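You operate a simulated robot arm through the tools that you are given. There is no shell and no other tool.

The job below is to be done with a simulated robot arm. You get a single attempt, and the scene is never put back.

JOB
Lift the tank off the coffee machine, fill it from the water jug to about MAX and fit it back.
Fine: fill it on the worktop, and set the jug down where it stood. Set down upright: water tank, water jug.

The check looks at the end state, three seconds after you hand in, the way a careful person would. Anything else that was tipped, shoved, dropped, spilled or broken makes it a failure.

ROBOT AND FRAMES
A 7-joint arm with a two-finger parallel gripper, fixed in place. Base frame: the origin is on the floor under the middle of its stand, x ahead of it, y to its left, z up; the work surface is at about z = 0.91. Units: m, degrees, N and s.
With the tool pointing down near the work surface it reaches from about 0.24 to 0.68 m from the base axis. Its first joint turns from -66.0 to 66.0 degrees. Payload 2.4 kg.
Tool frame: the origin (TCP) lies between the finger pads and is the grasp point; the fingertips stand 0.03 m ahead of it; z points along the fingers, y is the line along which they close. Largest opening 0.094 m; finger width 0.028, thickness 0.01; the body of the gripper, 0.05 by 0.096 m, starts 0.055 m behind the TCP.
Orientation is told as [roll, pitch, yaw] about the base's x, y, z axes, in that order, counted from this pose: with the fingers straight down and closing along the base's y, the tool's x points along the base's -x, its y along +y and its z along -z.

CONTROLS
- The arm moves only by the tool move_arm. Its argument "motion" is a list of rows, each a list of 6 numbers: the shift along the tool's x, y, z in m, then the turn, a rotation vector about the tool's x, y, z in rad. In form: [[x, y, z, ax, ay, az], ...]. A call has 1 to 20 rows; each row is the pose to reach, as a shift and turn from the pose commanded when the call began, along the tool's axes at that moment. "gripper" is the closure, from 0 (fully open) to 1 (shut), set as the call begins (left out, the last holds). Rows are played at 5 a second. More than 0.05 m and 8.6 degrees between two rows, or a gripper value outside its range, and nothing of the call is played. Where a pose cannot be reached the arm comes as near as it can. A force on the tool above 40 N (or 10 N above the force at the start of the call, whichever is more), or a blocked arm, ends the call early, and 0.2 s more pass. The fingers move at their own pace (about 0.153 m/s each) and stop on an object; they squeeze with about 39 N. The grip force told is the motor's: it shows also when the fingers shut on nothing. Time passes only in rows, and 0.2 s behind the last, so rows that repeat a pose let the fingers close. The reply holds the time, the measured pose of the TCP, the force on the tool along the base axes, the opening and the grip force, in the units named above and with some noise, with the torque about the TCP (base axes, N m) and any sound that the robot's microphone picked up.
- Cameras (640 x 400 px; columns grow to the right, rows downward): "scene" is fixed at [0.0556, 0.4946, 1.447]; the picture's right is [-0.52, -0.85, 0.00], its down [-0.48, 0.29, -0.83] and it looks along [0.71, -0.43, -0.56] (base axes); focal length 214 px, centre (320, 200). "wrist" rides on the gripper at [0.076, 0.014, -0.103] in the tool frame; the picture's right is [-0.18, 0.98, 0.00], its down [-0.75, -0.14, -0.64] and it looks along [-0.63, -0.12, 0.77] (tool axes); focal length 243 px, centre (320, 200). There is no depth. A picture from a camera that has moved, and an enlarged one, comes with that camera's place and axes in the base frame and with its lens.
- capture(camera): a new picture of that camera. It takes no simulated time.
- close_up(camera, box): a new picture of the part [left, top, right, bottom] of that camera's present view, enlarged. It takes no simulated time.
- finish_job(): hands the job in; it is judged then, once.

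Nothing tells you positions but the pictures and the camera data. Unless the task says otherwise, let go and move clear before handing in.

The tools are called after "Emit:" as a command line: name --pt "numbers of a row" for each row, then --argument value for the rest, lists and objects as JSON in quotes. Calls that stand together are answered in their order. move_arm: Moves the arm, as the interface text tells. Its arguments: {"type":"object","properties":{"motion":{"type":"array","items":{"type":"array","items":{"type":"number"}}},"gripper":{"type":"number"}},"required":["motion"]} The other tools are called the same way: capture (camera) takes a picture; close_up (camera, box) takes an enlarged picture of a part of a camera's view; finish_job () hands the job in.

At the start:

```text
clock: 0.0
eef_pos: [0.2291, 0.2862, 1.3374]
tcp_rot: [0.0, 0.1, 0.0]
wrist_force: [0.0, -0.1, 0.2]
torque: [0.03, -0.04, -0.02]
grip_width: 0.0938
grip_force: 0.1
```

scene: 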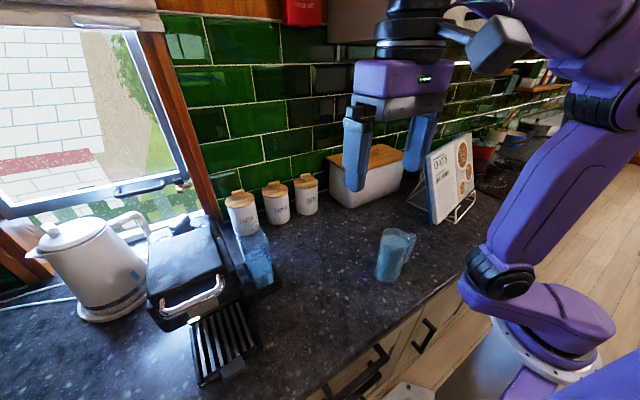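
wrist: 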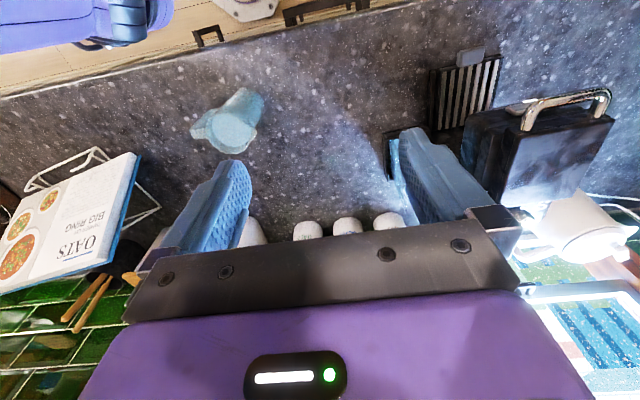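

I see a coffee machine with a blue translucent tank on its right side, and a blue jug on the worktop to the right of it. I'll first take enlarged pictures of both.

Emit:
close_up --camera "scene" --box '[130, 180, 330, 390]'

Emit:
close_up --camera "scene" --box '[340, 200, 460, 300]'

Emit:
close_up --camera "wrist" --box '[360, 30, 640, 220]'

Emit:
close_up --camera "wrist" --box '[160, 60, 320, 180]'

```text
1.90 times, centred on (230, 285) of scene
camera zoom: at [0.0556, 0.4946, 1.447], right [-0.52, -0.85, 0.0], down [-0.48, 0.29, -0.83], along [0.71, -0.43, -0.56], focal length 408 px, centre (491, 38)
```

zoom: 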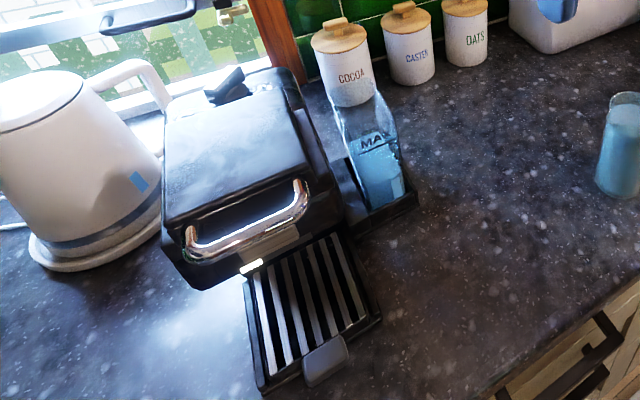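

```text
4.00 times, centred on (400, 250) of scene
camera zoom: at [0.0556, 0.4946, 1.447], right [-0.52, -0.85, 0.0], down [-0.48, 0.29, -0.83], along [0.71, -0.43, -0.56], focal length 858 px, centre (0, 0)
```

zoom: 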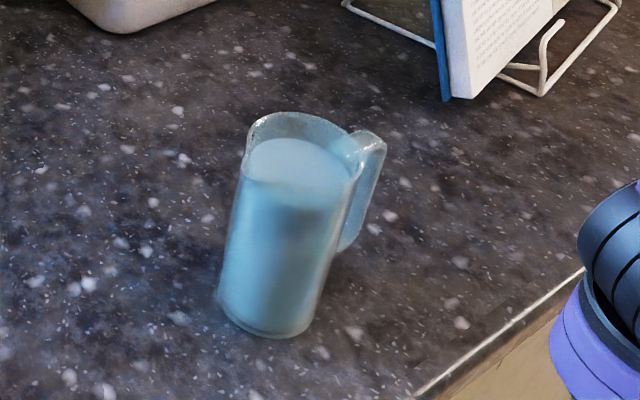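

```text
2.11 times, centred on (500, 125) of wrist
camera zoom: at [0.1515, 0.3016, 1.4392], right [0.18, 0.98, 0.0], down [0.75, -0.14, 0.64], along [0.63, -0.12, -0.77], focal length 511 px, centre (-59, 358)
```

zoom: 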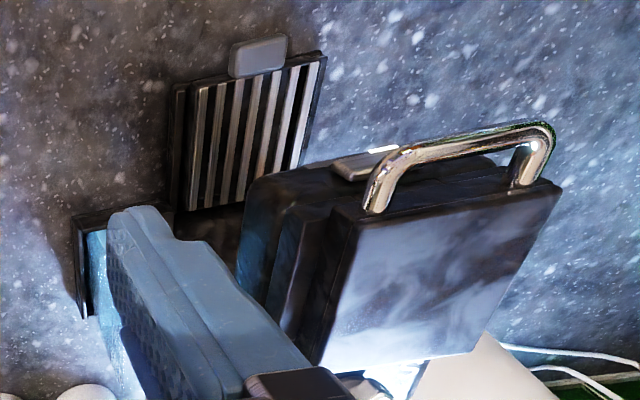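

```text
3.33 times, centred on (240, 120) of wrist
camera zoom: at [0.1515, 0.3016, 1.4392], right [0.18, 0.98, 0.0], down [0.75, -0.14, 0.64], along [0.63, -0.12, -0.77], focal length 809 px, centre (587, 467)
```

zoom: 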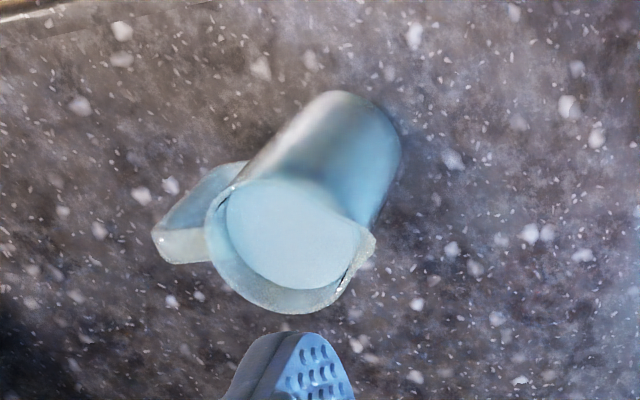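

The tank stands at about (0.46, 0.43), with its bottom near z 0.93 and its top near 1.10. The jug is at about (0.29, 0.12), handle towards -y and spout towards +y. I'll move the wrist camera in front of the coffee machine to see the tank better.

Emit:
move_arm --pt "0.002 0.034 0.029 0 -0.109 0" --pt "0.004 0.067 0.058 0 -0.218 0" --pt "0.006 0.1 0.088 0 -0.327 0" --pt "0.009 0.134 0.117 0 -0.436 0" --pt "0.009 0.134 0.117 0 -0.436 0" --gripper 0

Emit:
capture --camera "wrist"

Emit:
capture --camera "scene"

```text
clock: 1.2
eef_pos: [0.2187, 0.4215, 1.2204]
tcp_rot: [-0.1, -25.1, -0.1]
wrist_force: [-0.4, 0.3, -0.8]
torque: [0.04, -0.01, 0.0]
grip_width: 0.0939
grip_force: 0.2
```

```text
taken
camera wrist: at [0.1059, 0.436, 1.2804], right [0.17, 0.98, 0.08], down [0.41, -0.14, 0.9], along [0.9, -0.12, -0.43], focal length 243 px, centre (320, 200)
```

wrist: 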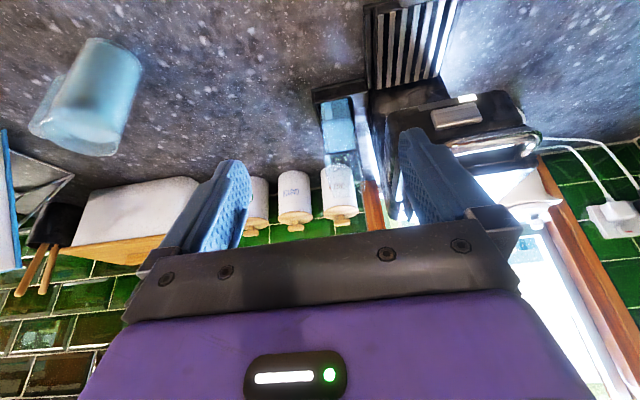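

```text
taken
```

scene: 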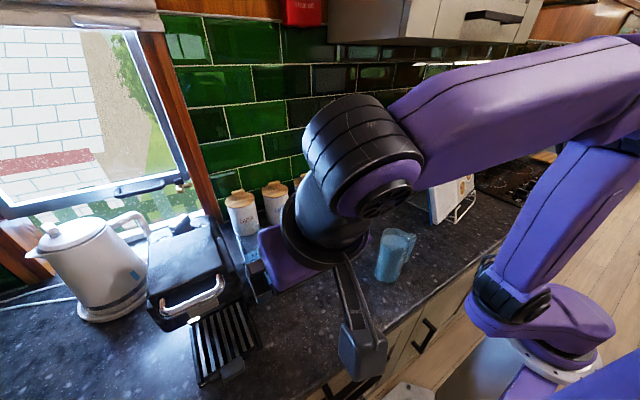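

Emit:
close_up --camera "wrist" --box '[290, 60, 410, 220]'

Emit:
close_up --camera "wrist" --box '[0, 10, 200, 180]'

Emit:
close_up --camera "wrist" --box '[340, 0, 580, 160]'

```text
2.50 times, centred on (350, 140) of wrist
camera zoom: at [0.1059, 0.436, 1.2804], right [0.17, 0.98, 0.08], down [0.41, -0.14, 0.9], along [0.9, -0.12, -0.43], focal length 606 px, centre (245, 350)
```

zoom: 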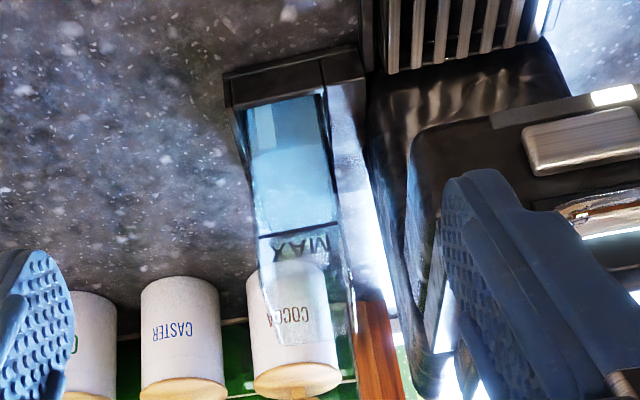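

```text
2.35 times, centred on (100, 95) of wrist
camera zoom: at [0.1059, 0.436, 1.2804], right [0.17, 0.98, 0.08], down [0.41, -0.14, 0.9], along [0.9, -0.12, -0.43], focal length 571 px, centre (838, 447)
```

zoom: 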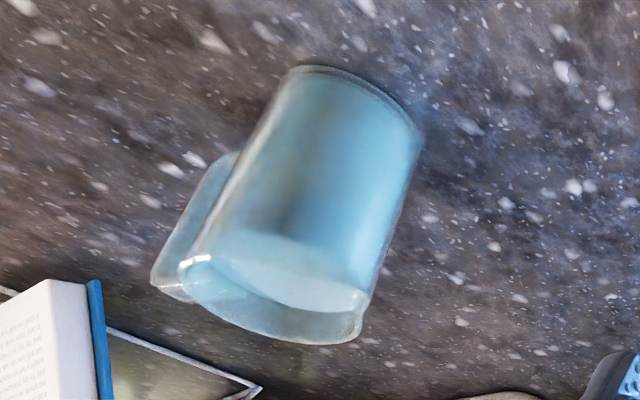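

```text
2.50 times, centred on (460, 80) of wrist
camera zoom: at [0.1059, 0.436, 1.2804], right [0.17, 0.98, 0.08], down [0.41, -0.14, 0.9], along [0.9, -0.12, -0.43], focal length 606 px, centre (-30, 500)
```

zoom: 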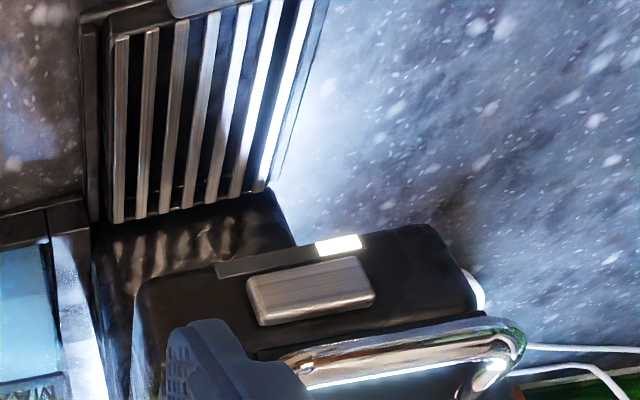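

The tank stands in a tray on the right of the machine, with its front face at about x 0.43 and y 0.40–0.47. Its MAX line is clearly above the present water. Next I'll look from above to get its depth and the gap to the machine.

Emit:
move_arm --pt "-0.0436 0.0027 -0.0083 0 0.0872 0" --pt "-0.0872 0.0054 -0.0167 0 0.1744 0" --pt "-0.1308 0.0081 -0.025 0 0.2616 0" --pt "-0.1744 0.0108 -0.0334 0 0.3488 0" --pt "-0.218 0.0135 -0.0417 0 0.436 0" --pt "-0.218 0.0135 -0.0417 0 0.436 0"

Emit:
capture --camera "wrist"

Emit:
close_up --camera "wrist" --box '[230, 40, 430, 200]'

Emit:
close_up --camera "scene" --box '[200, 210, 300, 320]'

```text
clock: 2.6
eef_pos: [0.3031, 0.3948, 1.322]
tcp_rot: [-0.1, 0.1, 0.1]
wrist_force: [-0.1, -0.2, 1.0]
torque: [-0.01, -0.01, -0.01]
grip_width: 0.0939
grip_force: 0.0
out of reach, approached as far as the arm can: row 4, 5, 6
```

```text
taken
camera wrist: at [0.2263, 0.409, 1.4226], right [0.18, 0.98, 0.0], down [0.75, -0.14, 0.64], along [0.63, -0.12, -0.77], focal length 243 px, centre (320, 200)
```

wrist: 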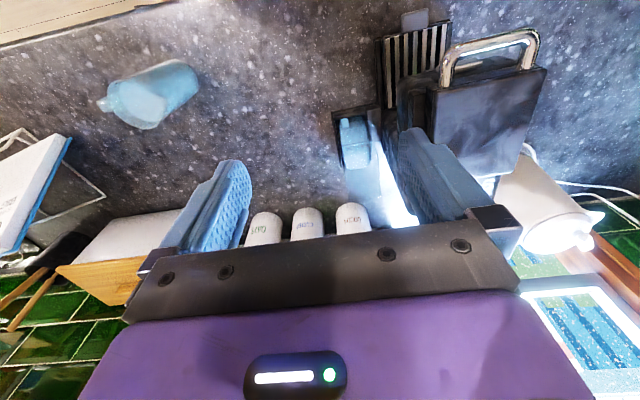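

```text
2.50 times, centred on (330, 120) of wrist
camera zoom: at [0.2263, 0.409, 1.4226], right [0.18, 0.98, 0.0], down [0.75, -0.14, 0.64], along [0.63, -0.12, -0.77], focal length 606 px, centre (295, 400)
```

zoom: 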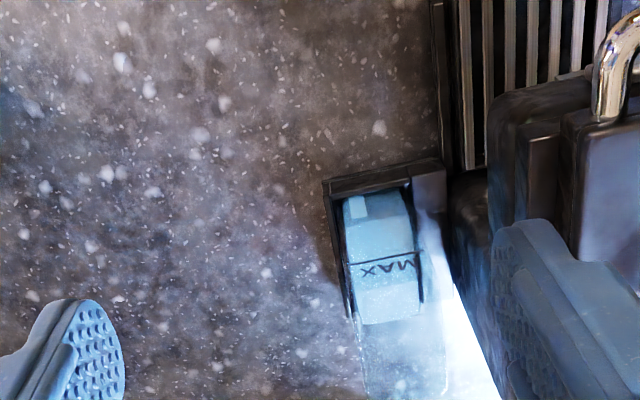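

```text
3.64 times, centred on (250, 265) of scene
camera zoom: at [0.0555, 0.4946, 1.447], right [-0.52, -0.85, 0.0], down [-0.48, 0.29, -0.83], along [0.71, -0.43, -0.56], focal length 780 px, centre (574, -36)
```

zoom: 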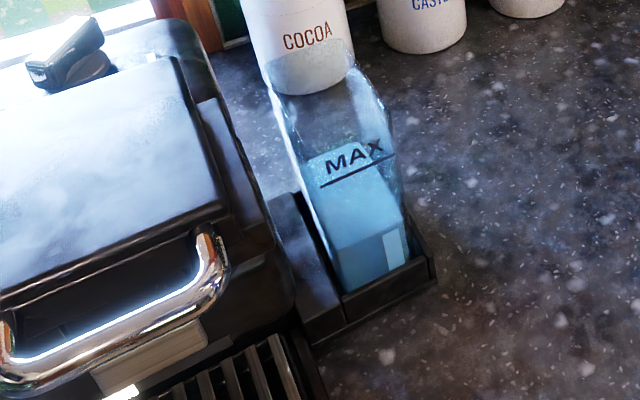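

The tank looks about 0.055 m wide in y and 0.09 m deep in x, with the MAX line near z 1.03 and the present water near 0.97. I'll take tighter close-ups to find the rim and the water line.

Emit:
close_up --camera "scene" --box '[225, 215, 275, 295]'

Emit:
close_up --camera "wrist" --box '[320, 100, 420, 200]'

```text
5.00 times, centred on (250, 255) of scene
camera zoom: at [0.0555, 0.4946, 1.447], right [-0.52, -0.85, 0.0], down [-0.48, 0.29, -0.83], along [0.71, -0.43, -0.56], focal length 1072 px, centre (670, -75)
```

zoom: 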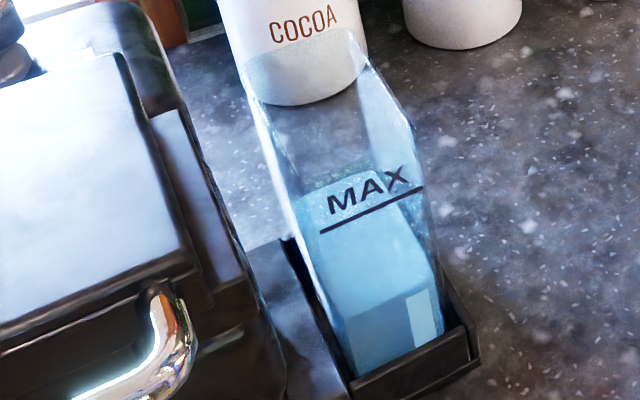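

```text
4.00 times, centred on (370, 150) of wrist
camera zoom: at [0.2263, 0.409, 1.4226], right [0.18, 0.98, 0.0], down [0.75, -0.14, 0.64], along [0.63, -0.12, -0.77], focal length 970 px, centre (120, 400)
```

zoom: 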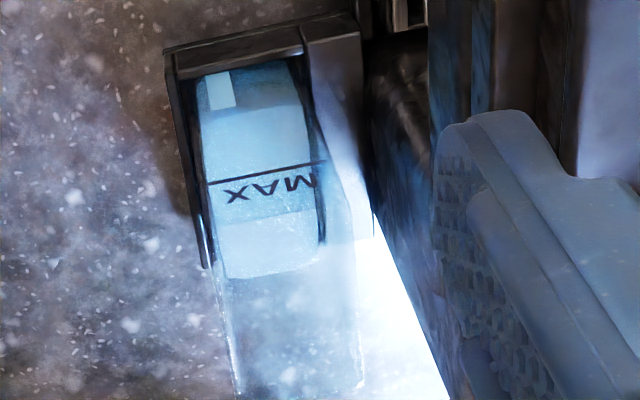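

The tank's rim is at about x 0.416–0.498, y 0.412–0.465, z 1.10, and its MAX line is near z 1.06. The machine's side is at about y 0.498. The last pose was out of reach, so I'll back off into reachable space and check where I end up.

Emit:
move_arm --pt "0.03 0 0.03 0 0 0" --pt "0.06 0 0.06 0 0 0" --pt "0.1 0 0.09 0 0 0" --pt "0.1 0 0.1 0 0 0"

```text
clock: 3.6
eef_pos: [0.2018, 0.3935, 1.22]
tcp_rot: [0.1, 0.0, 0.0]
wrist_force: [-0.4, -1.5, -0.1]
torque: [0.01, -0.02, -0.01]
grip_width: 0.0942
grip_force: 0.1
```

The baseline is the pose actually reached, so I'm at (0.202, 0.394, 1.22). Now I'll tilt the tool forward to about -60° and go to a standoff in front of the tank, with the fingers partly closed.

Emit:
move_arm --pt "-0.0148 0.0056 0.02 0 -0.131 0" --pt "-0.0296 0.0112 0.04 0 -0.262 0" --pt "-0.0444 0.0168 0.06 0 -0.393 0" --pt "-0.0592 0.0224 0.08 0 -0.524 0" --pt "-0.074 0.028 0.1 0 -0.654 0" --pt "-0.0888 0.0336 0.12 0 -0.785 0" --pt "-0.1036 0.0392 0.14 0 -0.916 0" --pt "-0.118 0.045 0.16 0 -1.047 0" --pt "-0.118 0.045 0.16 0 -1.047 0" --gripper 0.15

Emit:
capture --camera "wrist"

Emit:
close_up --camera "wrist" --box '[220, 60, 440, 220]'

Emit:
capture --camera "scene"

```text
clock: 5.6
eef_pos: [0.3206, 0.4387, 1.0608]
tcp_rot: [-0.2, -60.0, 0.2]
wrist_force: [-0.4, 1.2, -5.9]
torque: [-0.38, 0.04, 0.01]
grip_width: 0.0804
grip_force: 0.2
```

```text
taken
camera wrist: at [0.1921, 0.4529, 1.044], right [0.09, 0.98, 0.16], down [-0.18, -0.14, 0.97], along [0.98, -0.12, 0.16], focal length 243 px, centre (320, 200)
```

wrist: 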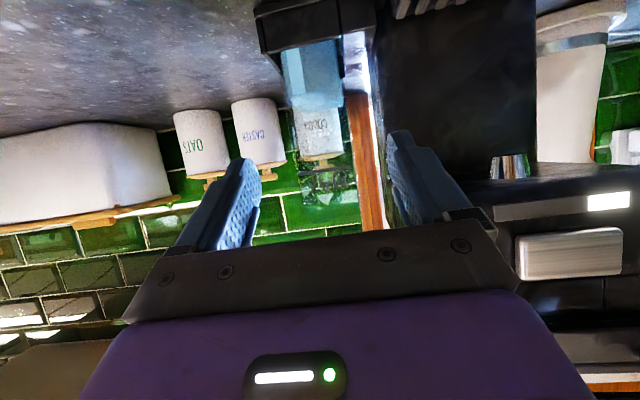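

```text
2.50 times, centred on (330, 140) of wrist
camera zoom: at [0.1921, 0.4529, 1.044], right [0.09, 0.98, 0.16], down [-0.18, -0.14, 0.97], along [0.98, -0.12, 0.16], focal length 606 px, centre (295, 350)
```

zoom: 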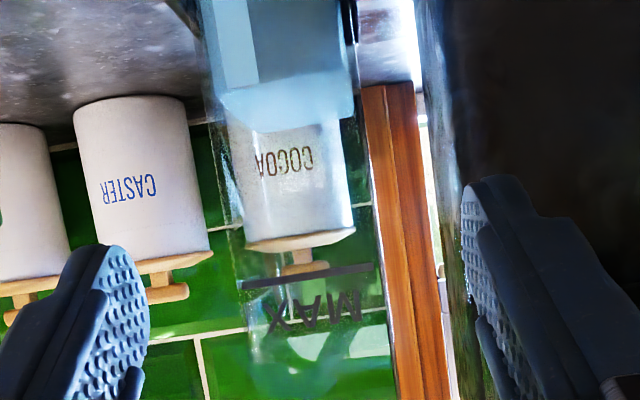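

```text
taken
```

scene: 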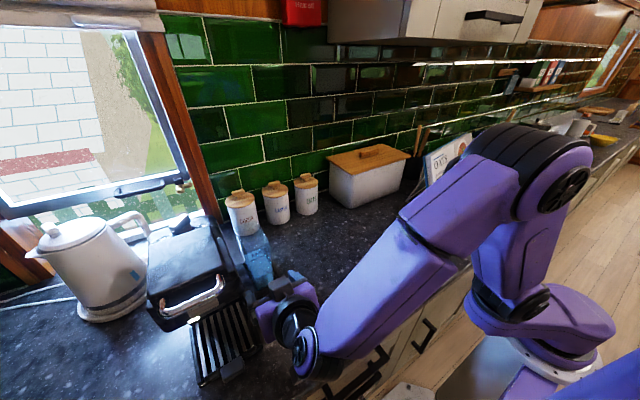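

The tank lies between the open fingers, its MAX line spanning y 0.41–0.46 at z about 1.055. I'll move forward most of the way along +x and check the gaps beside the tank.

Emit:
move_arm --pt "-0.0096 -0.0009 0.0233 0 0 0" --pt "-0.0192 -0.0018 0.0466 0 0 0" --pt "-0.0288 -0.0027 0.07 0 0 0" --pt "-0.0288 -0.0027 0.07 0 0 0" --gripper 0.15

Emit:
capture --camera "wrist"

Emit:
close_up --camera "scene" --box '[200, 200, 320, 330]'

```text
clock: 6.6
eef_pos: [0.3941, 0.4366, 1.0515]
tcp_rot: [-0.3, -59.9, 0.0]
wrist_force: [-6.1, -1.3, -6.9]
torque: [-0.3, -0.62, 0.37]
grip_width: 0.0794
grip_force: 0.0
```

```text
taken
camera wrist: at [0.267, 0.4507, 1.0345], right [0.09, 0.98, 0.16], down [-0.18, -0.14, 0.97], along [0.98, -0.12, 0.16], focal length 243 px, centre (320, 200)
```

wrist: 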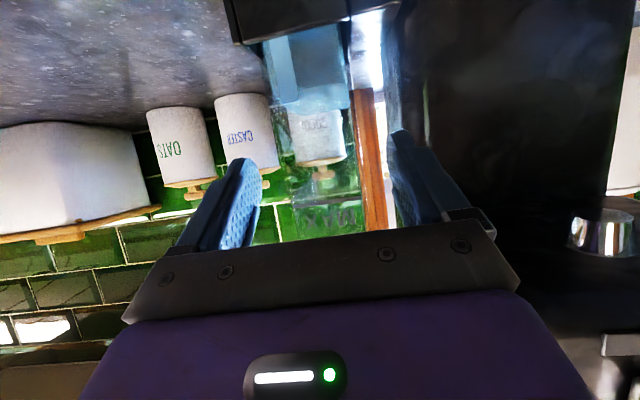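

```text
3.08 times, centred on (260, 265) of scene
camera zoom: at [0.0555, 0.4947, 1.4469], right [-0.52, -0.85, 0.0], down [-0.48, 0.29, -0.83], along [0.71, -0.43, -0.56], focal length 660 px, centre (505, 0)
```

zoom: 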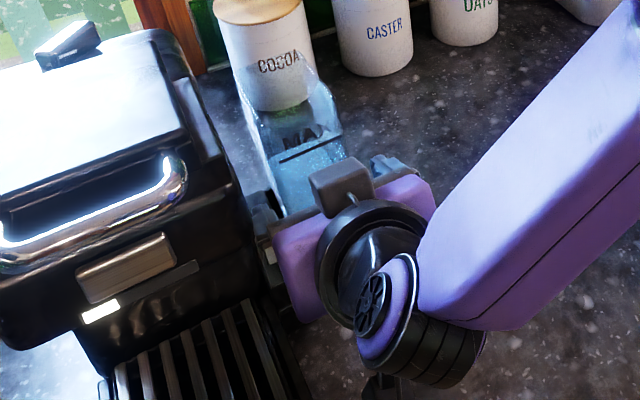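

The reported force has risen a little, so I'll hold still for a moment to see whether that is contact or just the motion dying out.

Emit:
move_arm --pt "0 0 0 0 0 0" --pt "0 0 0 0 0 0"

Emit:
close_up --camera "scene" --box '[230, 240, 290, 300]'

Emit:
close_up --camera "wrist" --box '[200, 0, 460, 240]'

```text
clock: 7.2
eef_pos: [0.3938, 0.4362, 1.051]
tcp_rot: [-0.2, -60.0, 0.2]
wrist_force: [-4.1, -0.3, -9.3]
torque: [-0.5, -0.63, 0.25]
grip_width: 0.0794
grip_force: 0.1
```

```text
6.67 times, centred on (260, 270) of scene
camera zoom: at [0.0556, 0.4948, 1.4469], right [-0.52, -0.85, 0.0], down [-0.48, 0.29, -0.83], along [0.71, -0.43, -0.56], focal length 1430 px, centre (720, -267)
```

zoom: 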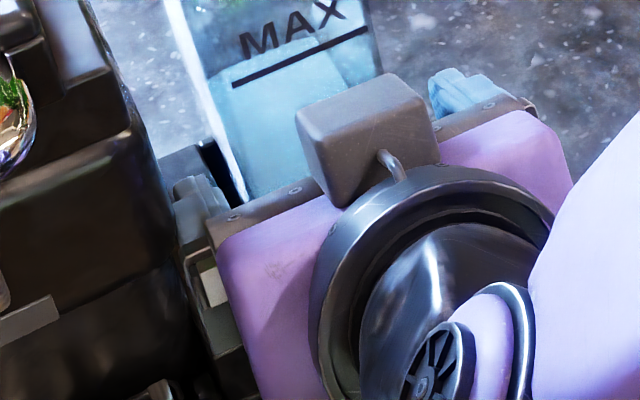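

```text
1.67 times, centred on (330, 120) of wrist
camera zoom: at [0.2669, 0.4507, 1.0345], right [0.09, 0.98, 0.16], down [-0.18, -0.14, 0.97], along [0.98, -0.12, 0.16], focal length 404 px, centre (303, 333)
```

zoom: 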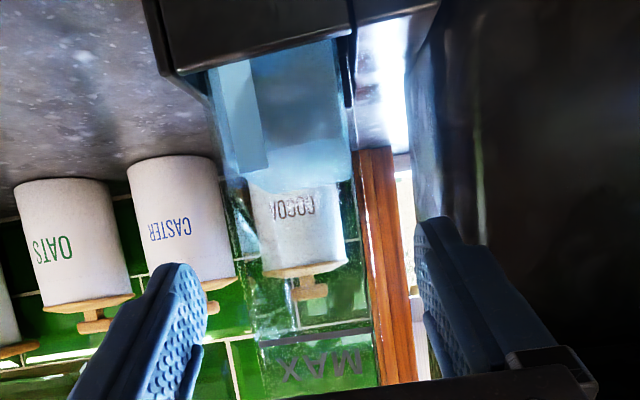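

The steady force, with its torque, points to something touching on the gripper's +y side near the machine. I'll shift 6 mm towards -y and see whether it goes away.

Emit:
move_arm --pt "0 -0.003 0 0 0 0" --pt "0 -0.006 0 0 0 0" --pt "0 -0.006 0 0 0 0"

```text
clock: 8.0
eef_pos: [0.3953, 0.4303, 1.0508]
tcp_rot: [0.2, -60.0, -0.4]
wrist_force: [0.8, 0.0, 0.6]
torque: [0.03, 0.03, -0.01]
grip_width: 0.0798
grip_force: 0.0
```

The force vanished, so the +y side of the hand had been touching the machine. I'll look again at the clearances from here.

Emit:
close_up --camera "scene" --box '[220, 235, 300, 315]'

Emit:
close_up --camera "wrist" --box '[200, 0, 520, 240]'

```text
5.00 times, centred on (260, 275) of scene
camera zoom: at [0.0556, 0.4946, 1.447], right [-0.52, -0.85, 0.0], down [-0.48, 0.29, -0.83], along [0.71, -0.43, -0.56], focal length 1072 px, centre (620, -175)
```

zoom: 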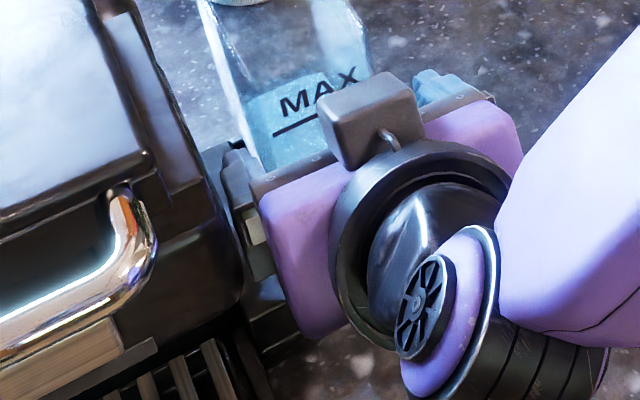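

```text
1.67 times, centred on (360, 120) of wrist
camera zoom: at [0.2676, 0.4447, 1.0352], right [0.09, 0.98, 0.16], down [-0.18, -0.14, 0.97], along [0.98, -0.12, 0.16], focal length 404 px, centre (253, 333)
```

zoom: 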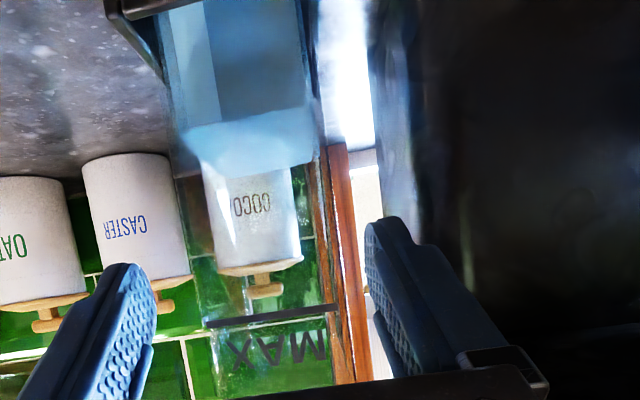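

The finger carriages stick out a little on the +y side, which explains the contact. I'll narrow the opening to about 0.07, keep y near 0.434 and advance to x about 0.433.

Emit:
move_arm --pt "0 0 0 0 0 0" --pt "0 0.0037 0 0 0 0" --pt "-0.0065 0.0037 0.011 0 0 0" --pt "-0.013 0.0037 0.022 0 0 0" --pt "-0.019 0.0037 0.0329 0 0 0" --pt "-0.019 0.0037 0.0329 0 0 0" --gripper 0.255

Emit:
capture --camera "wrist"

Emit:
close_up --camera "scene" --box '[220, 225, 300, 305]'

```text
clock: 9.4
eef_pos: [0.4321, 0.4353, 1.0506]
tcp_rot: [0.0, -60.0, 0.0]
wrist_force: [0.2, -0.4, -0.3]
torque: [-0.01, 0.0, 0.0]
grip_width: 0.0701
grip_force: 0.1
```

```text
taken
camera wrist: at [0.3056, 0.4489, 1.0345], right [0.09, 0.98, 0.16], down [-0.18, -0.14, 0.97], along [0.98, -0.12, 0.16], focal length 243 px, centre (320, 200)
```

wrist: 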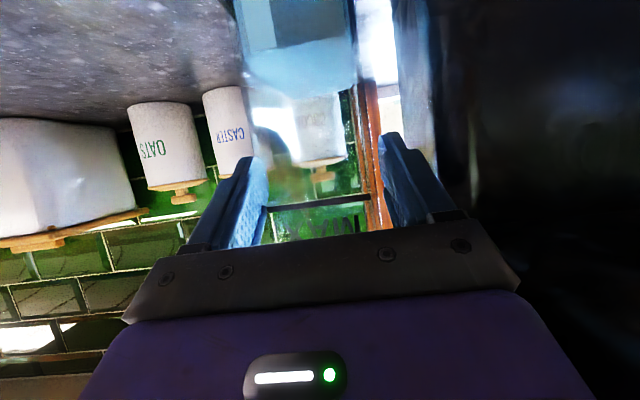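

```text
5.00 times, centred on (260, 265) of scene
camera zoom: at [0.0556, 0.4946, 1.447], right [-0.52, -0.85, 0.0], down [-0.48, 0.29, -0.83], along [0.71, -0.43, -0.56], focal length 1072 px, centre (620, -125)
```

zoom: 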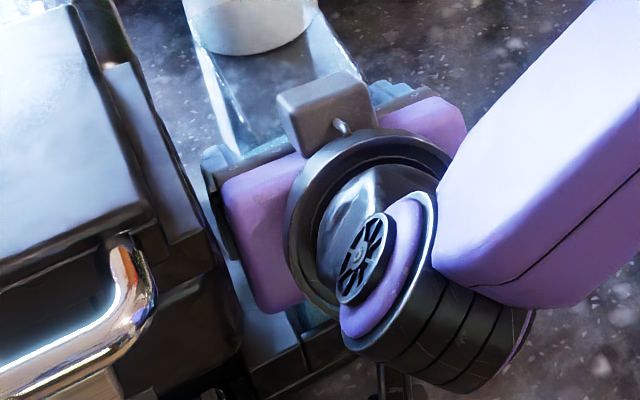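

Emit:
close_up --camera "wrist" --box '[220, 100, 440, 250]'

```text
2.67 times, centred on (330, 175) of wrist
camera zoom: at [0.3056, 0.4489, 1.0345], right [0.09, 0.98, 0.16], down [-0.18, -0.14, 0.97], along [0.98, -0.12, 0.16], focal length 647 px, centre (293, 267)
```

zoom: 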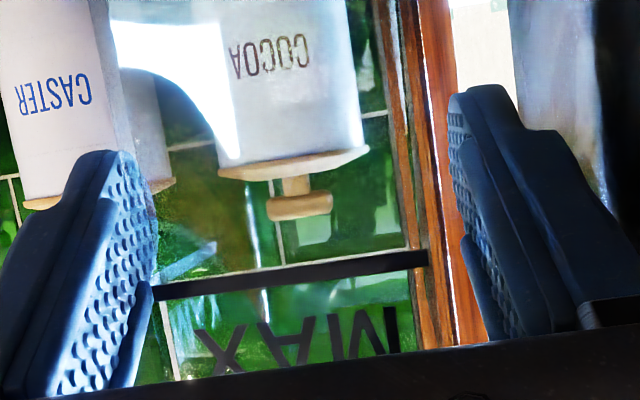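

The MAX line spans y 0.410–0.459, centred at 0.4345, and the TCP is at 0.435, so the fingers are well centred. I'll close on the tank.

Emit:
move_arm --pt "0 0 0 0 0 0" --pt "0 0 0 0 0 0" --pt "0 0 0 0 0 0" --pt "0 0 0 0 0 0" --gripper 1

Emit:
capture --camera "wrist"

```text
clock: 10.4
eef_pos: [0.4344, 0.4347, 1.0509]
tcp_rot: [-0.1, -60.1, 0.1]
wrist_force: [0.8, 0.4, -0.4]
torque: [0.16, -0.33, 0.05]
grip_width: 0.0629
grip_force: 38.7
```

```text
taken
camera wrist: at [0.3055, 0.4489, 1.0345], right [0.09, 0.98, 0.16], down [-0.18, -0.14, 0.97], along [0.98, -0.12, 0.16], focal length 243 px, centre (320, 200)
```

wrist: 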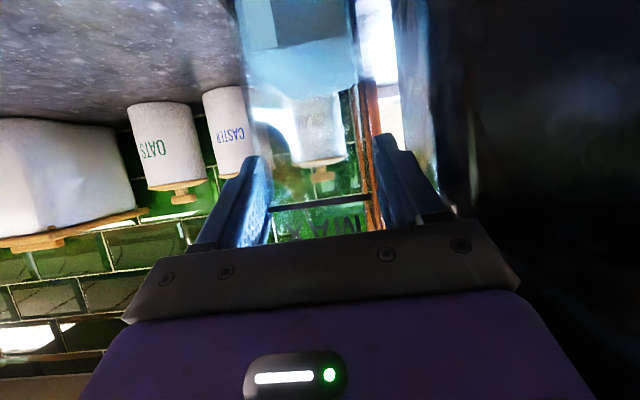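

The gripper holds the tank at a width of 0.063 m. I'll lift it slowly straight up.

Emit:
move_arm --pt "-0.0043 0 -0.0025 0 0 0" --pt "-0.0087 0 -0.005 0 0 0" --pt "-0.0147 0 -0.0085 0 0 0" --pt "-0.0208 0 -0.012 0 0 0" --pt "-0.0277 0 -0.016 0 0 0" --pt "-0.0346 0 -0.02 0 0 0" --pt "-0.0346 0 -0.02 0 0 0"

Emit:
close_up --camera "scene" --box '[210, 200, 310, 310]'

Emit:
capture --camera "wrist"

```text
clock: 12.0
eef_pos: [0.4317, 0.4343, 1.0907]
tcp_rot: [0.0, -60.0, 0.0]
wrist_force: [0.4, 0.7, -3.5]
torque: [-0.02, 0.18, -0.06]
grip_width: 0.0629
grip_force: 39.0
```

```text
3.64 times, centred on (260, 255) of scene
camera zoom: at [0.0556, 0.4947, 1.4469], right [-0.52, -0.85, 0.0], down [-0.48, 0.29, -0.83], along [0.71, -0.43, -0.56], focal length 780 px, centre (538, 0)
```

zoom: 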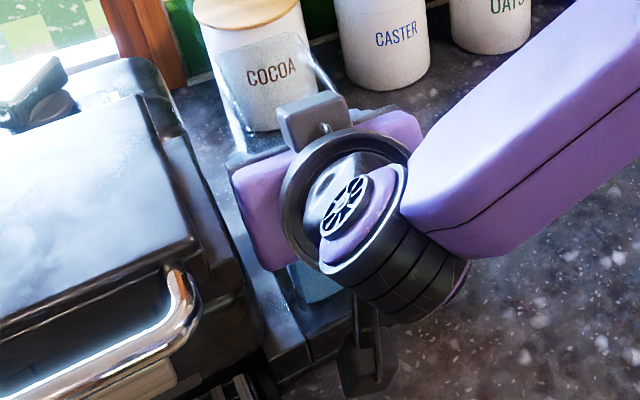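

```text
taken
camera wrist: at [0.3051, 0.4486, 1.0745], right [0.09, 0.98, 0.16], down [-0.18, -0.14, 0.97], along [0.98, -0.12, 0.16], focal length 243 px, centre (320, 200)
```

wrist: 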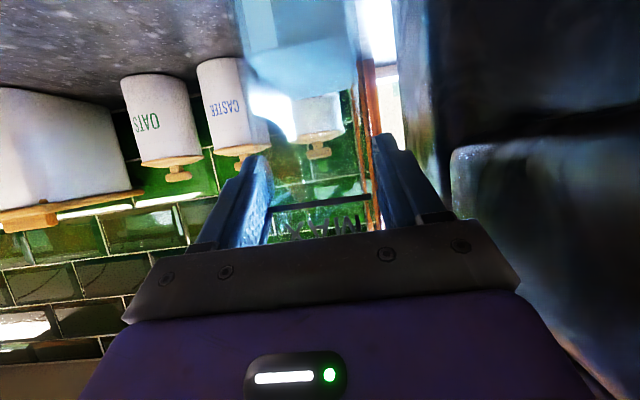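

The tank has come up with the gripper; the force reading shows about 3.5 N of weight. I'll raise it another 5 cm and carry it to free worktop near (0.37, 0.29).

Emit:
move_arm --pt "-0.0144 0 -0.0083 0 0 0" --pt "-0.0289 0 -0.0167 0 0 0" --pt "-0.0433 0 -0.025 0 0 0" --pt "-0.0407 -0.0087 -0.0295 0 0 0" --pt "-0.0355 -0.026 -0.0386 0 0 0" --pt "-0.0294 -0.0462 -0.0491 0 0 0" --pt "-0.0233 -0.0665 -0.0596 0 0 0" --pt "-0.0172 -0.0867 -0.0702 0 0 0" --pt "-0.0111 -0.1069 -0.0807 0 0 0" --pt "-0.0055 -0.1257 -0.0905 0 0 0" --pt "-0.0015 -0.1387 -0.0973 0 0 0" --pt "0.0002 -0.1445 -0.1003 0 0 0" --pt "0.0002 -0.1445 -0.1003 0 0 0"

Emit:
capture --camera "scene"

Emit:
capture --camera "wrist"

```text
clock: 14.8
eef_pos: [0.3451, 0.2903, 1.1395]
tcp_rot: [0.0, -60.0, 0.0]
wrist_force: [-0.3, -0.1, -4.5]
torque: [-0.03, 0.18, 0.02]
grip_width: 0.063
grip_force: 39.1
```

```text
taken
```

scene: 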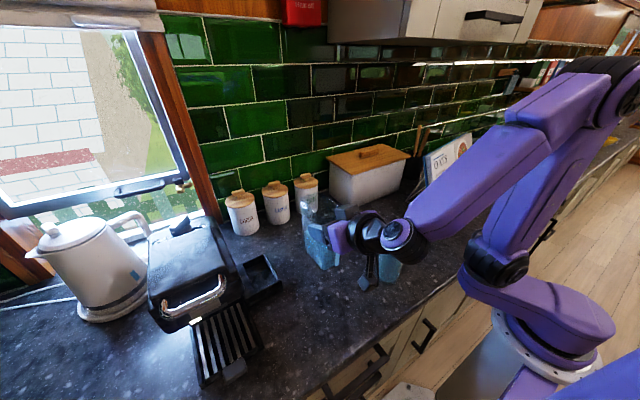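

```text
taken
camera wrist: at [0.2179, 0.3037, 1.1248], right [0.09, 0.98, 0.16], down [-0.18, -0.14, 0.97], along [0.98, -0.12, 0.16], focal length 243 px, centre (320, 200)
```

wrist: 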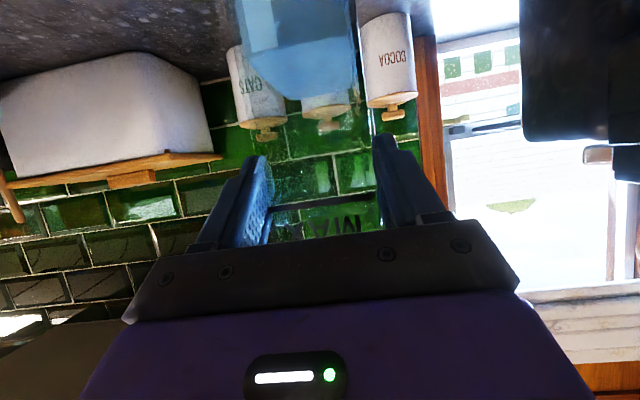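

The tank is clear of the machine. I'll check the empty tray and the tank's lower end before setting it down.

Emit:
close_up --camera "scene" --box '[220, 235, 300, 315]'

Emit:
close_up --camera "scene" --box '[290, 190, 430, 310]'

Emit:
close_up --camera "wrist" --box '[200, 0, 400, 120]'

```text
5.00 times, centred on (260, 275) of scene
camera zoom: at [0.0556, 0.4947, 1.4469], right [-0.52, -0.85, 0.0], down [-0.48, 0.29, -0.83], along [0.71, -0.43, -0.56], focal length 1072 px, centre (620, -175)
```

zoom: 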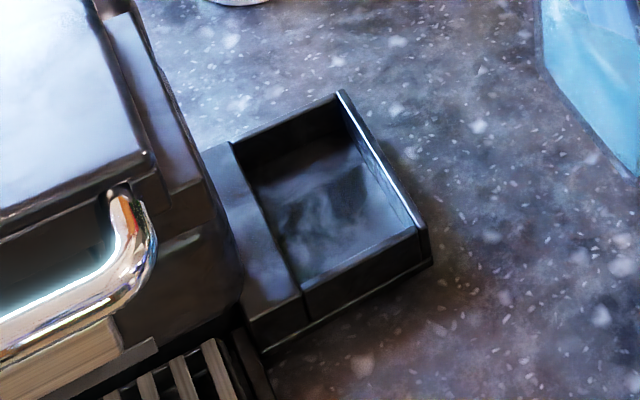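

```text
3.33 times, centred on (360, 250) of scene
camera zoom: at [0.0556, 0.4947, 1.4469], right [-0.52, -0.85, 0.0], down [-0.48, 0.29, -0.83], along [0.71, -0.43, -0.56], focal length 715 px, centre (187, 33)
```

zoom: 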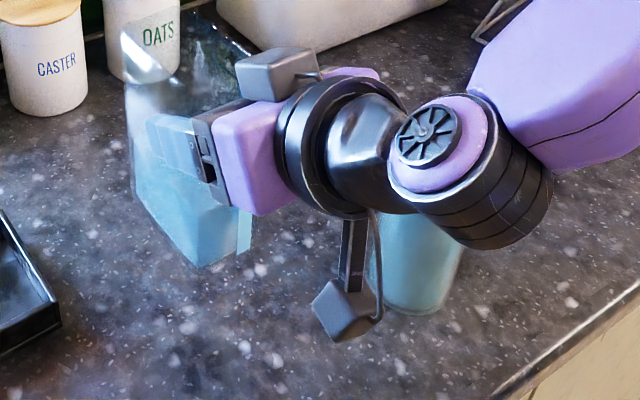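

```text
3.20 times, centred on (300, 60) of wrist
camera zoom: at [0.2179, 0.3037, 1.1248], right [0.09, 0.98, 0.16], down [-0.18, -0.14, 0.97], along [0.98, -0.12, 0.16], focal length 776 px, centre (384, 648)
```

zoom: 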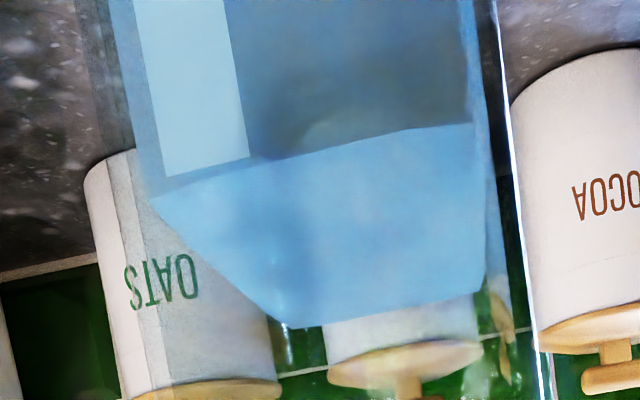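

The tray is intact and empty, and the tank is hanging level. I'll lower it 9 cm first, then feel for the worktop in small steps.

Emit:
move_arm --pt "0.0173 0 0.01 0 0 0" --pt "0.0346 0 0.02 0 0 0" --pt "0.052 0 0.03 0 0 0" --pt "0.065 0 0.0375 0 0 0" --pt "0.0736 0 0.0425 0 0 0" --pt "0.0779 0 0.045 0 0 0" --pt "0.0779 0 0.045 0 0 0"

Emit:
close_up --camera "scene" --box '[290, 190, 430, 310]'

```text
clock: 16.4
eef_pos: [0.3466, 0.2896, 1.0505]
tcp_rot: [0.0, -60.0, 0.0]
wrist_force: [-0.3, -0.8, -4.7]
torque: [-0.01, 0.18, 0.0]
grip_width: 0.0625
grip_force: 39.1
```

```text
3.33 times, centred on (360, 250) of scene
camera zoom: at [0.0556, 0.4947, 1.4469], right [-0.52, -0.85, 0.0], down [-0.48, 0.29, -0.83], along [0.71, -0.43, -0.56], focal length 715 px, centre (187, 33)
```

zoom: 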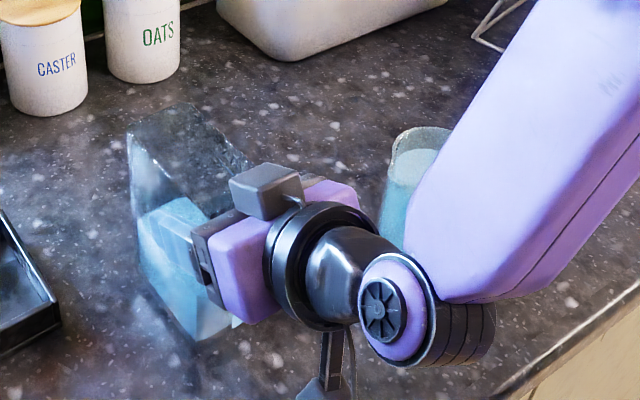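

Emit:
move_arm --pt "0.0017 0 0.001 0 0 0" --pt "0.0035 0 0.002 0 0 0" --pt "0.0052 0 0.003 0 0 0" --pt "0.0052 0 0.003 0 0 0"

```text
clock: 17.4
eef_pos: [0.3455, 0.29, 1.0439]
tcp_rot: [0.0, -60.0, 0.0]
wrist_force: [-0.6, -0.6, -3.6]
torque: [0.01, 0.14, -0.01]
grip_width: 0.0627
grip_force: 39.1
```

Emit:
move_arm --pt "0.0017 0 0.001 0 0 0" --pt "0.0035 0 0.002 0 0 0" --pt "0.0052 0 0.003 0 0 0" --pt "0.0052 0 0.003 0 0 0"

```text
clock: 18.4
eef_pos: [0.3458, 0.2895, 1.0392]
tcp_rot: [0.2, -60.1, 0.0]
wrist_force: [-2.9, -2.3, 4.0]
torque: [-0.16, -0.22, -0.05]
grip_width: 0.0627
grip_force: 38.3
```

The upward force shows the tank has touched the worktop. I'll ease up by about 1 mm and then open the gripper.

Emit:
move_arm --pt "-0.0009 0 -0.0005 0 0 0" --pt "-0.0009 0 -0.0005 0 0 0"

Emit:
close_up --camera "wrist" --box '[200, 60, 440, 240]'

```text
clock: 19.0
eef_pos: [0.3459, 0.2896, 1.038]
tcp_rot: [0.0, -59.9, 0.0]
wrist_force: [-0.2, -0.1, -3.3]
torque: [0.06, 0.11, 0.01]
grip_width: 0.0624
grip_force: 38.2
```

```text
2.22 times, centred on (320, 150) of wrist
camera zoom: at [0.2182, 0.304, 1.0231], right [0.09, 0.98, 0.16], down [-0.18, -0.14, 0.97], along [0.98, -0.12, 0.16], focal length 539 px, centre (320, 311)
```

zoom: 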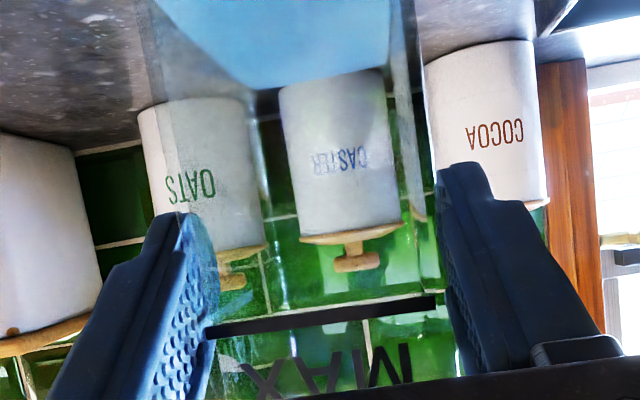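

Emit:
move_arm --pt "0.0006 0 0.0003 0 0 0" --pt "0.0006 0 0.0003 0 0 0"

```text
clock: 19.6
eef_pos: [0.3446, 0.2898, 1.0378]
tcp_rot: [0.1, -60.0, 0.0]
wrist_force: [-2.0, -0.3, 0.3]
torque: [0.06, 0.02, 0.0]
grip_width: 0.0627
grip_force: 38.9
```

The tank's weight is now on the worktop. I'll open the gripper.

Emit:
move_arm --pt "0 0 0 0 0 0" --pt "0 0 0 0 0 0" --pt "0 0 0 0 0 0" --gripper 0.05

Emit:
close_up --camera "wrist" --box '[200, 60, 440, 240]'

Emit:
close_up --camera "scene" --box '[290, 190, 430, 310]'

```text
clock: 20.4
eef_pos: [0.3451, 0.2906, 1.0392]
tcp_rot: [0.0, -60.0, 0.1]
wrist_force: [0.3, -0.1, 0.6]
torque: [0.0, 0.01, 0.02]
grip_width: 0.0893
grip_force: 0.0
```

```text
2.22 times, centred on (320, 150) of wrist
camera zoom: at [0.2183, 0.3038, 1.0226], right [0.09, 0.98, 0.16], down [-0.18, -0.14, 0.97], along [0.98, -0.12, 0.16], focal length 539 px, centre (320, 311)
```

zoom: 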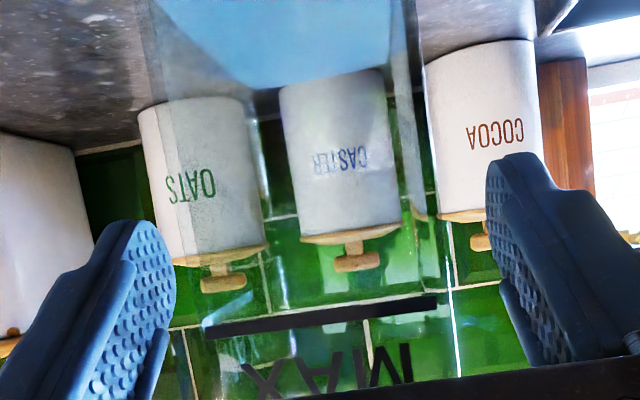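

```text
3.33 times, centred on (360, 250) of scene
camera zoom: at [0.0556, 0.4946, 1.447], right [-0.52, -0.85, 0.0], down [-0.48, 0.29, -0.83], along [0.71, -0.43, -0.56], focal length 715 px, centre (187, 33)
```

zoom: 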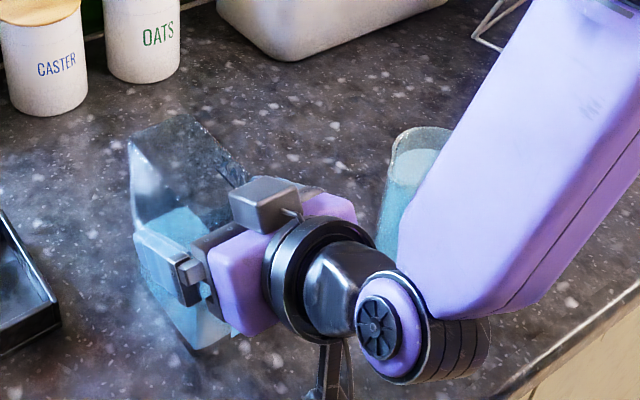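

The tank stands upright on the worktop. I'll back out along -x and rise, then look at the jug and the tank.

Emit:
move_arm --pt "0.01 0 -0.0173 0 0 0" --pt "0.02 0 -0.0346 0 0 0" --pt "0.03 0 -0.052 0 0 0" --pt "0.0004 0 -0.0806 0 0 0" --pt "-0.0343 0 -0.1006 0 0 0" --pt "-0.0689 0 -0.1206 0 0 0" --pt "-0.1036 0 -0.1406 0 0 0" --pt "-0.1036 0 -0.1406 0 0 0"

Emit:
capture --camera "wrist"

Emit:
capture --camera "scene"

```text
clock: 22.2
eef_pos: [0.2751, 0.2909, 1.1985]
tcp_rot: [-0.2, -60.0, 0.0]
wrist_force: [-0.7, 0.3, -0.1]
torque: [0.0, 0.0, -0.01]
grip_width: 0.0891
grip_force: 0.0
```

```text
taken
camera wrist: at [0.1488, 0.3044, 1.1836], right [0.09, 0.98, 0.16], down [-0.18, -0.14, 0.97], along [0.98, -0.12, 0.16], focal length 243 px, centre (320, 200)
```

wrist: 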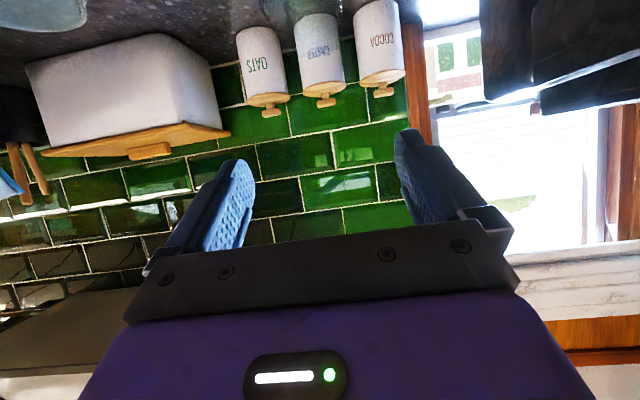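

```text
taken
```

scene: 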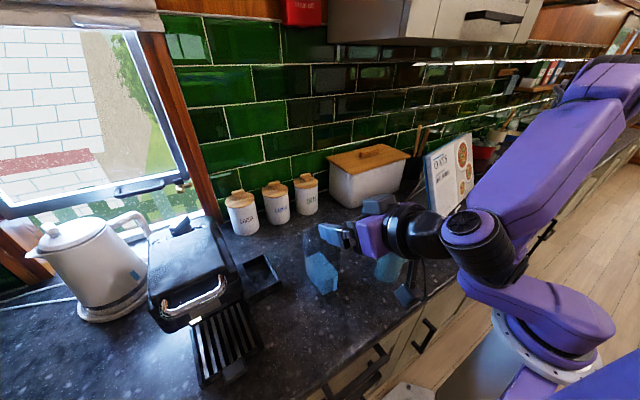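

Emit:
close_up --camera "scene" --box '[290, 210, 430, 310]'

Emit:
close_up --camera "scene" --box '[295, 220, 355, 300]'

```text
4.00 times, centred on (360, 260) of scene
camera zoom: at [0.0556, 0.4946, 1.447], right [-0.52, -0.85, 0.0], down [-0.48, 0.29, -0.83], along [0.71, -0.43, -0.56], focal length 858 px, centre (160, -40)
```

zoom: 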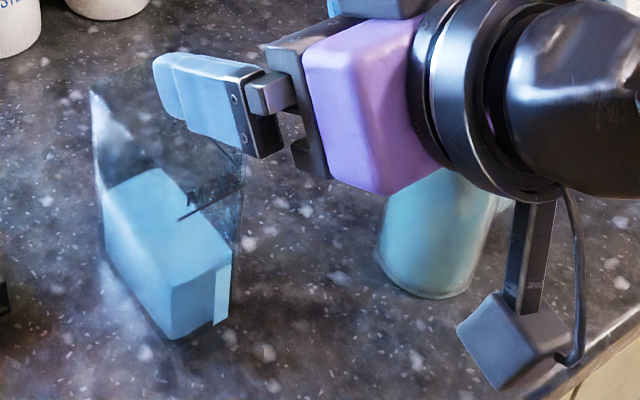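

```text
5.00 times, centred on (325, 260) of scene
camera zoom: at [0.0556, 0.4946, 1.447], right [-0.52, -0.85, 0.0], down [-0.48, 0.29, -0.83], along [0.71, -0.43, -0.56], focal length 1072 px, centre (295, -100)
```

zoom: 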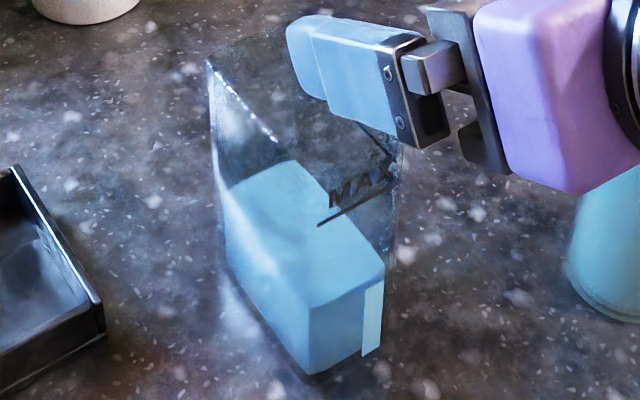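

The tank holds about 5.5 cm of water, with MAX about 7 cm higher, and stands upright at about (0.378, 0.29). Next I'll swing the gripper round to come at the jug from its handle side; first I raise and turn part way.

Emit:
move_arm --pt "-0.0065 -0.0176 -0.0038 -0.085 0 -0.0491" --pt "-0.013 -0.0353 -0.0075 -0.17 0 -0.0981" --pt "-0.0195 -0.0529 -0.0113 -0.255 0 -0.1472" --pt "-0.026 -0.0705 -0.015 -0.34 0 -0.1963" --pt "-0.0325 -0.0881 -0.0188 -0.425 0 -0.2453" --pt "-0.039 -0.1058 -0.0225 -0.51 0 -0.2944" --pt "-0.0455 -0.1234 -0.0263 -0.595 0 -0.3434" --pt "-0.052 -0.141 -0.03 -0.68 0 -0.3925" --pt "-0.052 -0.141 -0.03 -0.68 0 -0.3925" --gripper 0

Emit:
capture --camera "wrist"

Emit:
capture --camera "scene"

```text
clock: 24.2
eef_pos: [0.2763, 0.1492, 1.2584]
tcp_rot: [0.1, -60.1, 44.8]
wrist_force: [0.6, -0.6, -1.1]
torque: [0.02, 0.01, 0.01]
grip_width: 0.0939
grip_force: 0.1
```

```text
taken
camera wrist: at [0.1759, 0.0691, 1.2426], right [-0.63, 0.76, 0.16], down [-0.03, -0.23, 0.97], along [0.78, 0.61, 0.16], focal length 243 px, centre (320, 200)
```

wrist: 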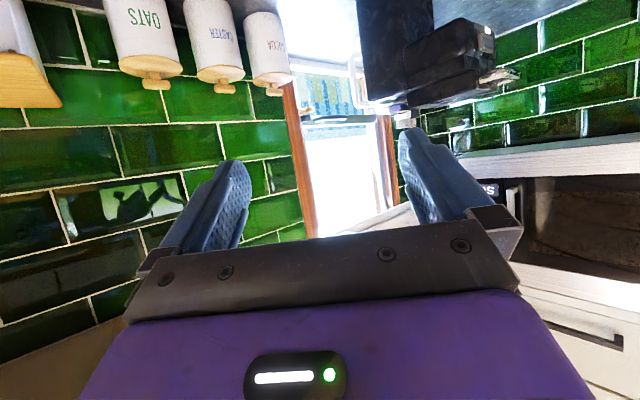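

```text
taken
```

scene: 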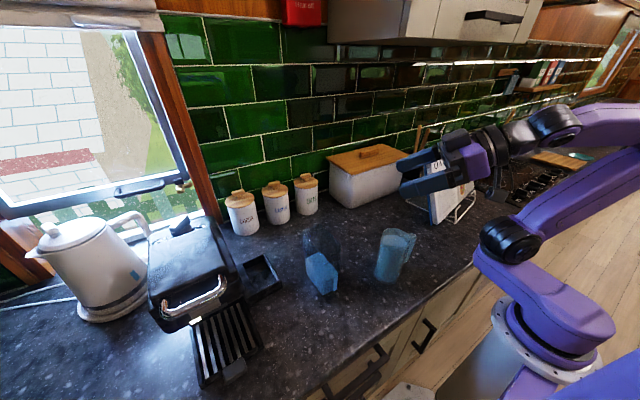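

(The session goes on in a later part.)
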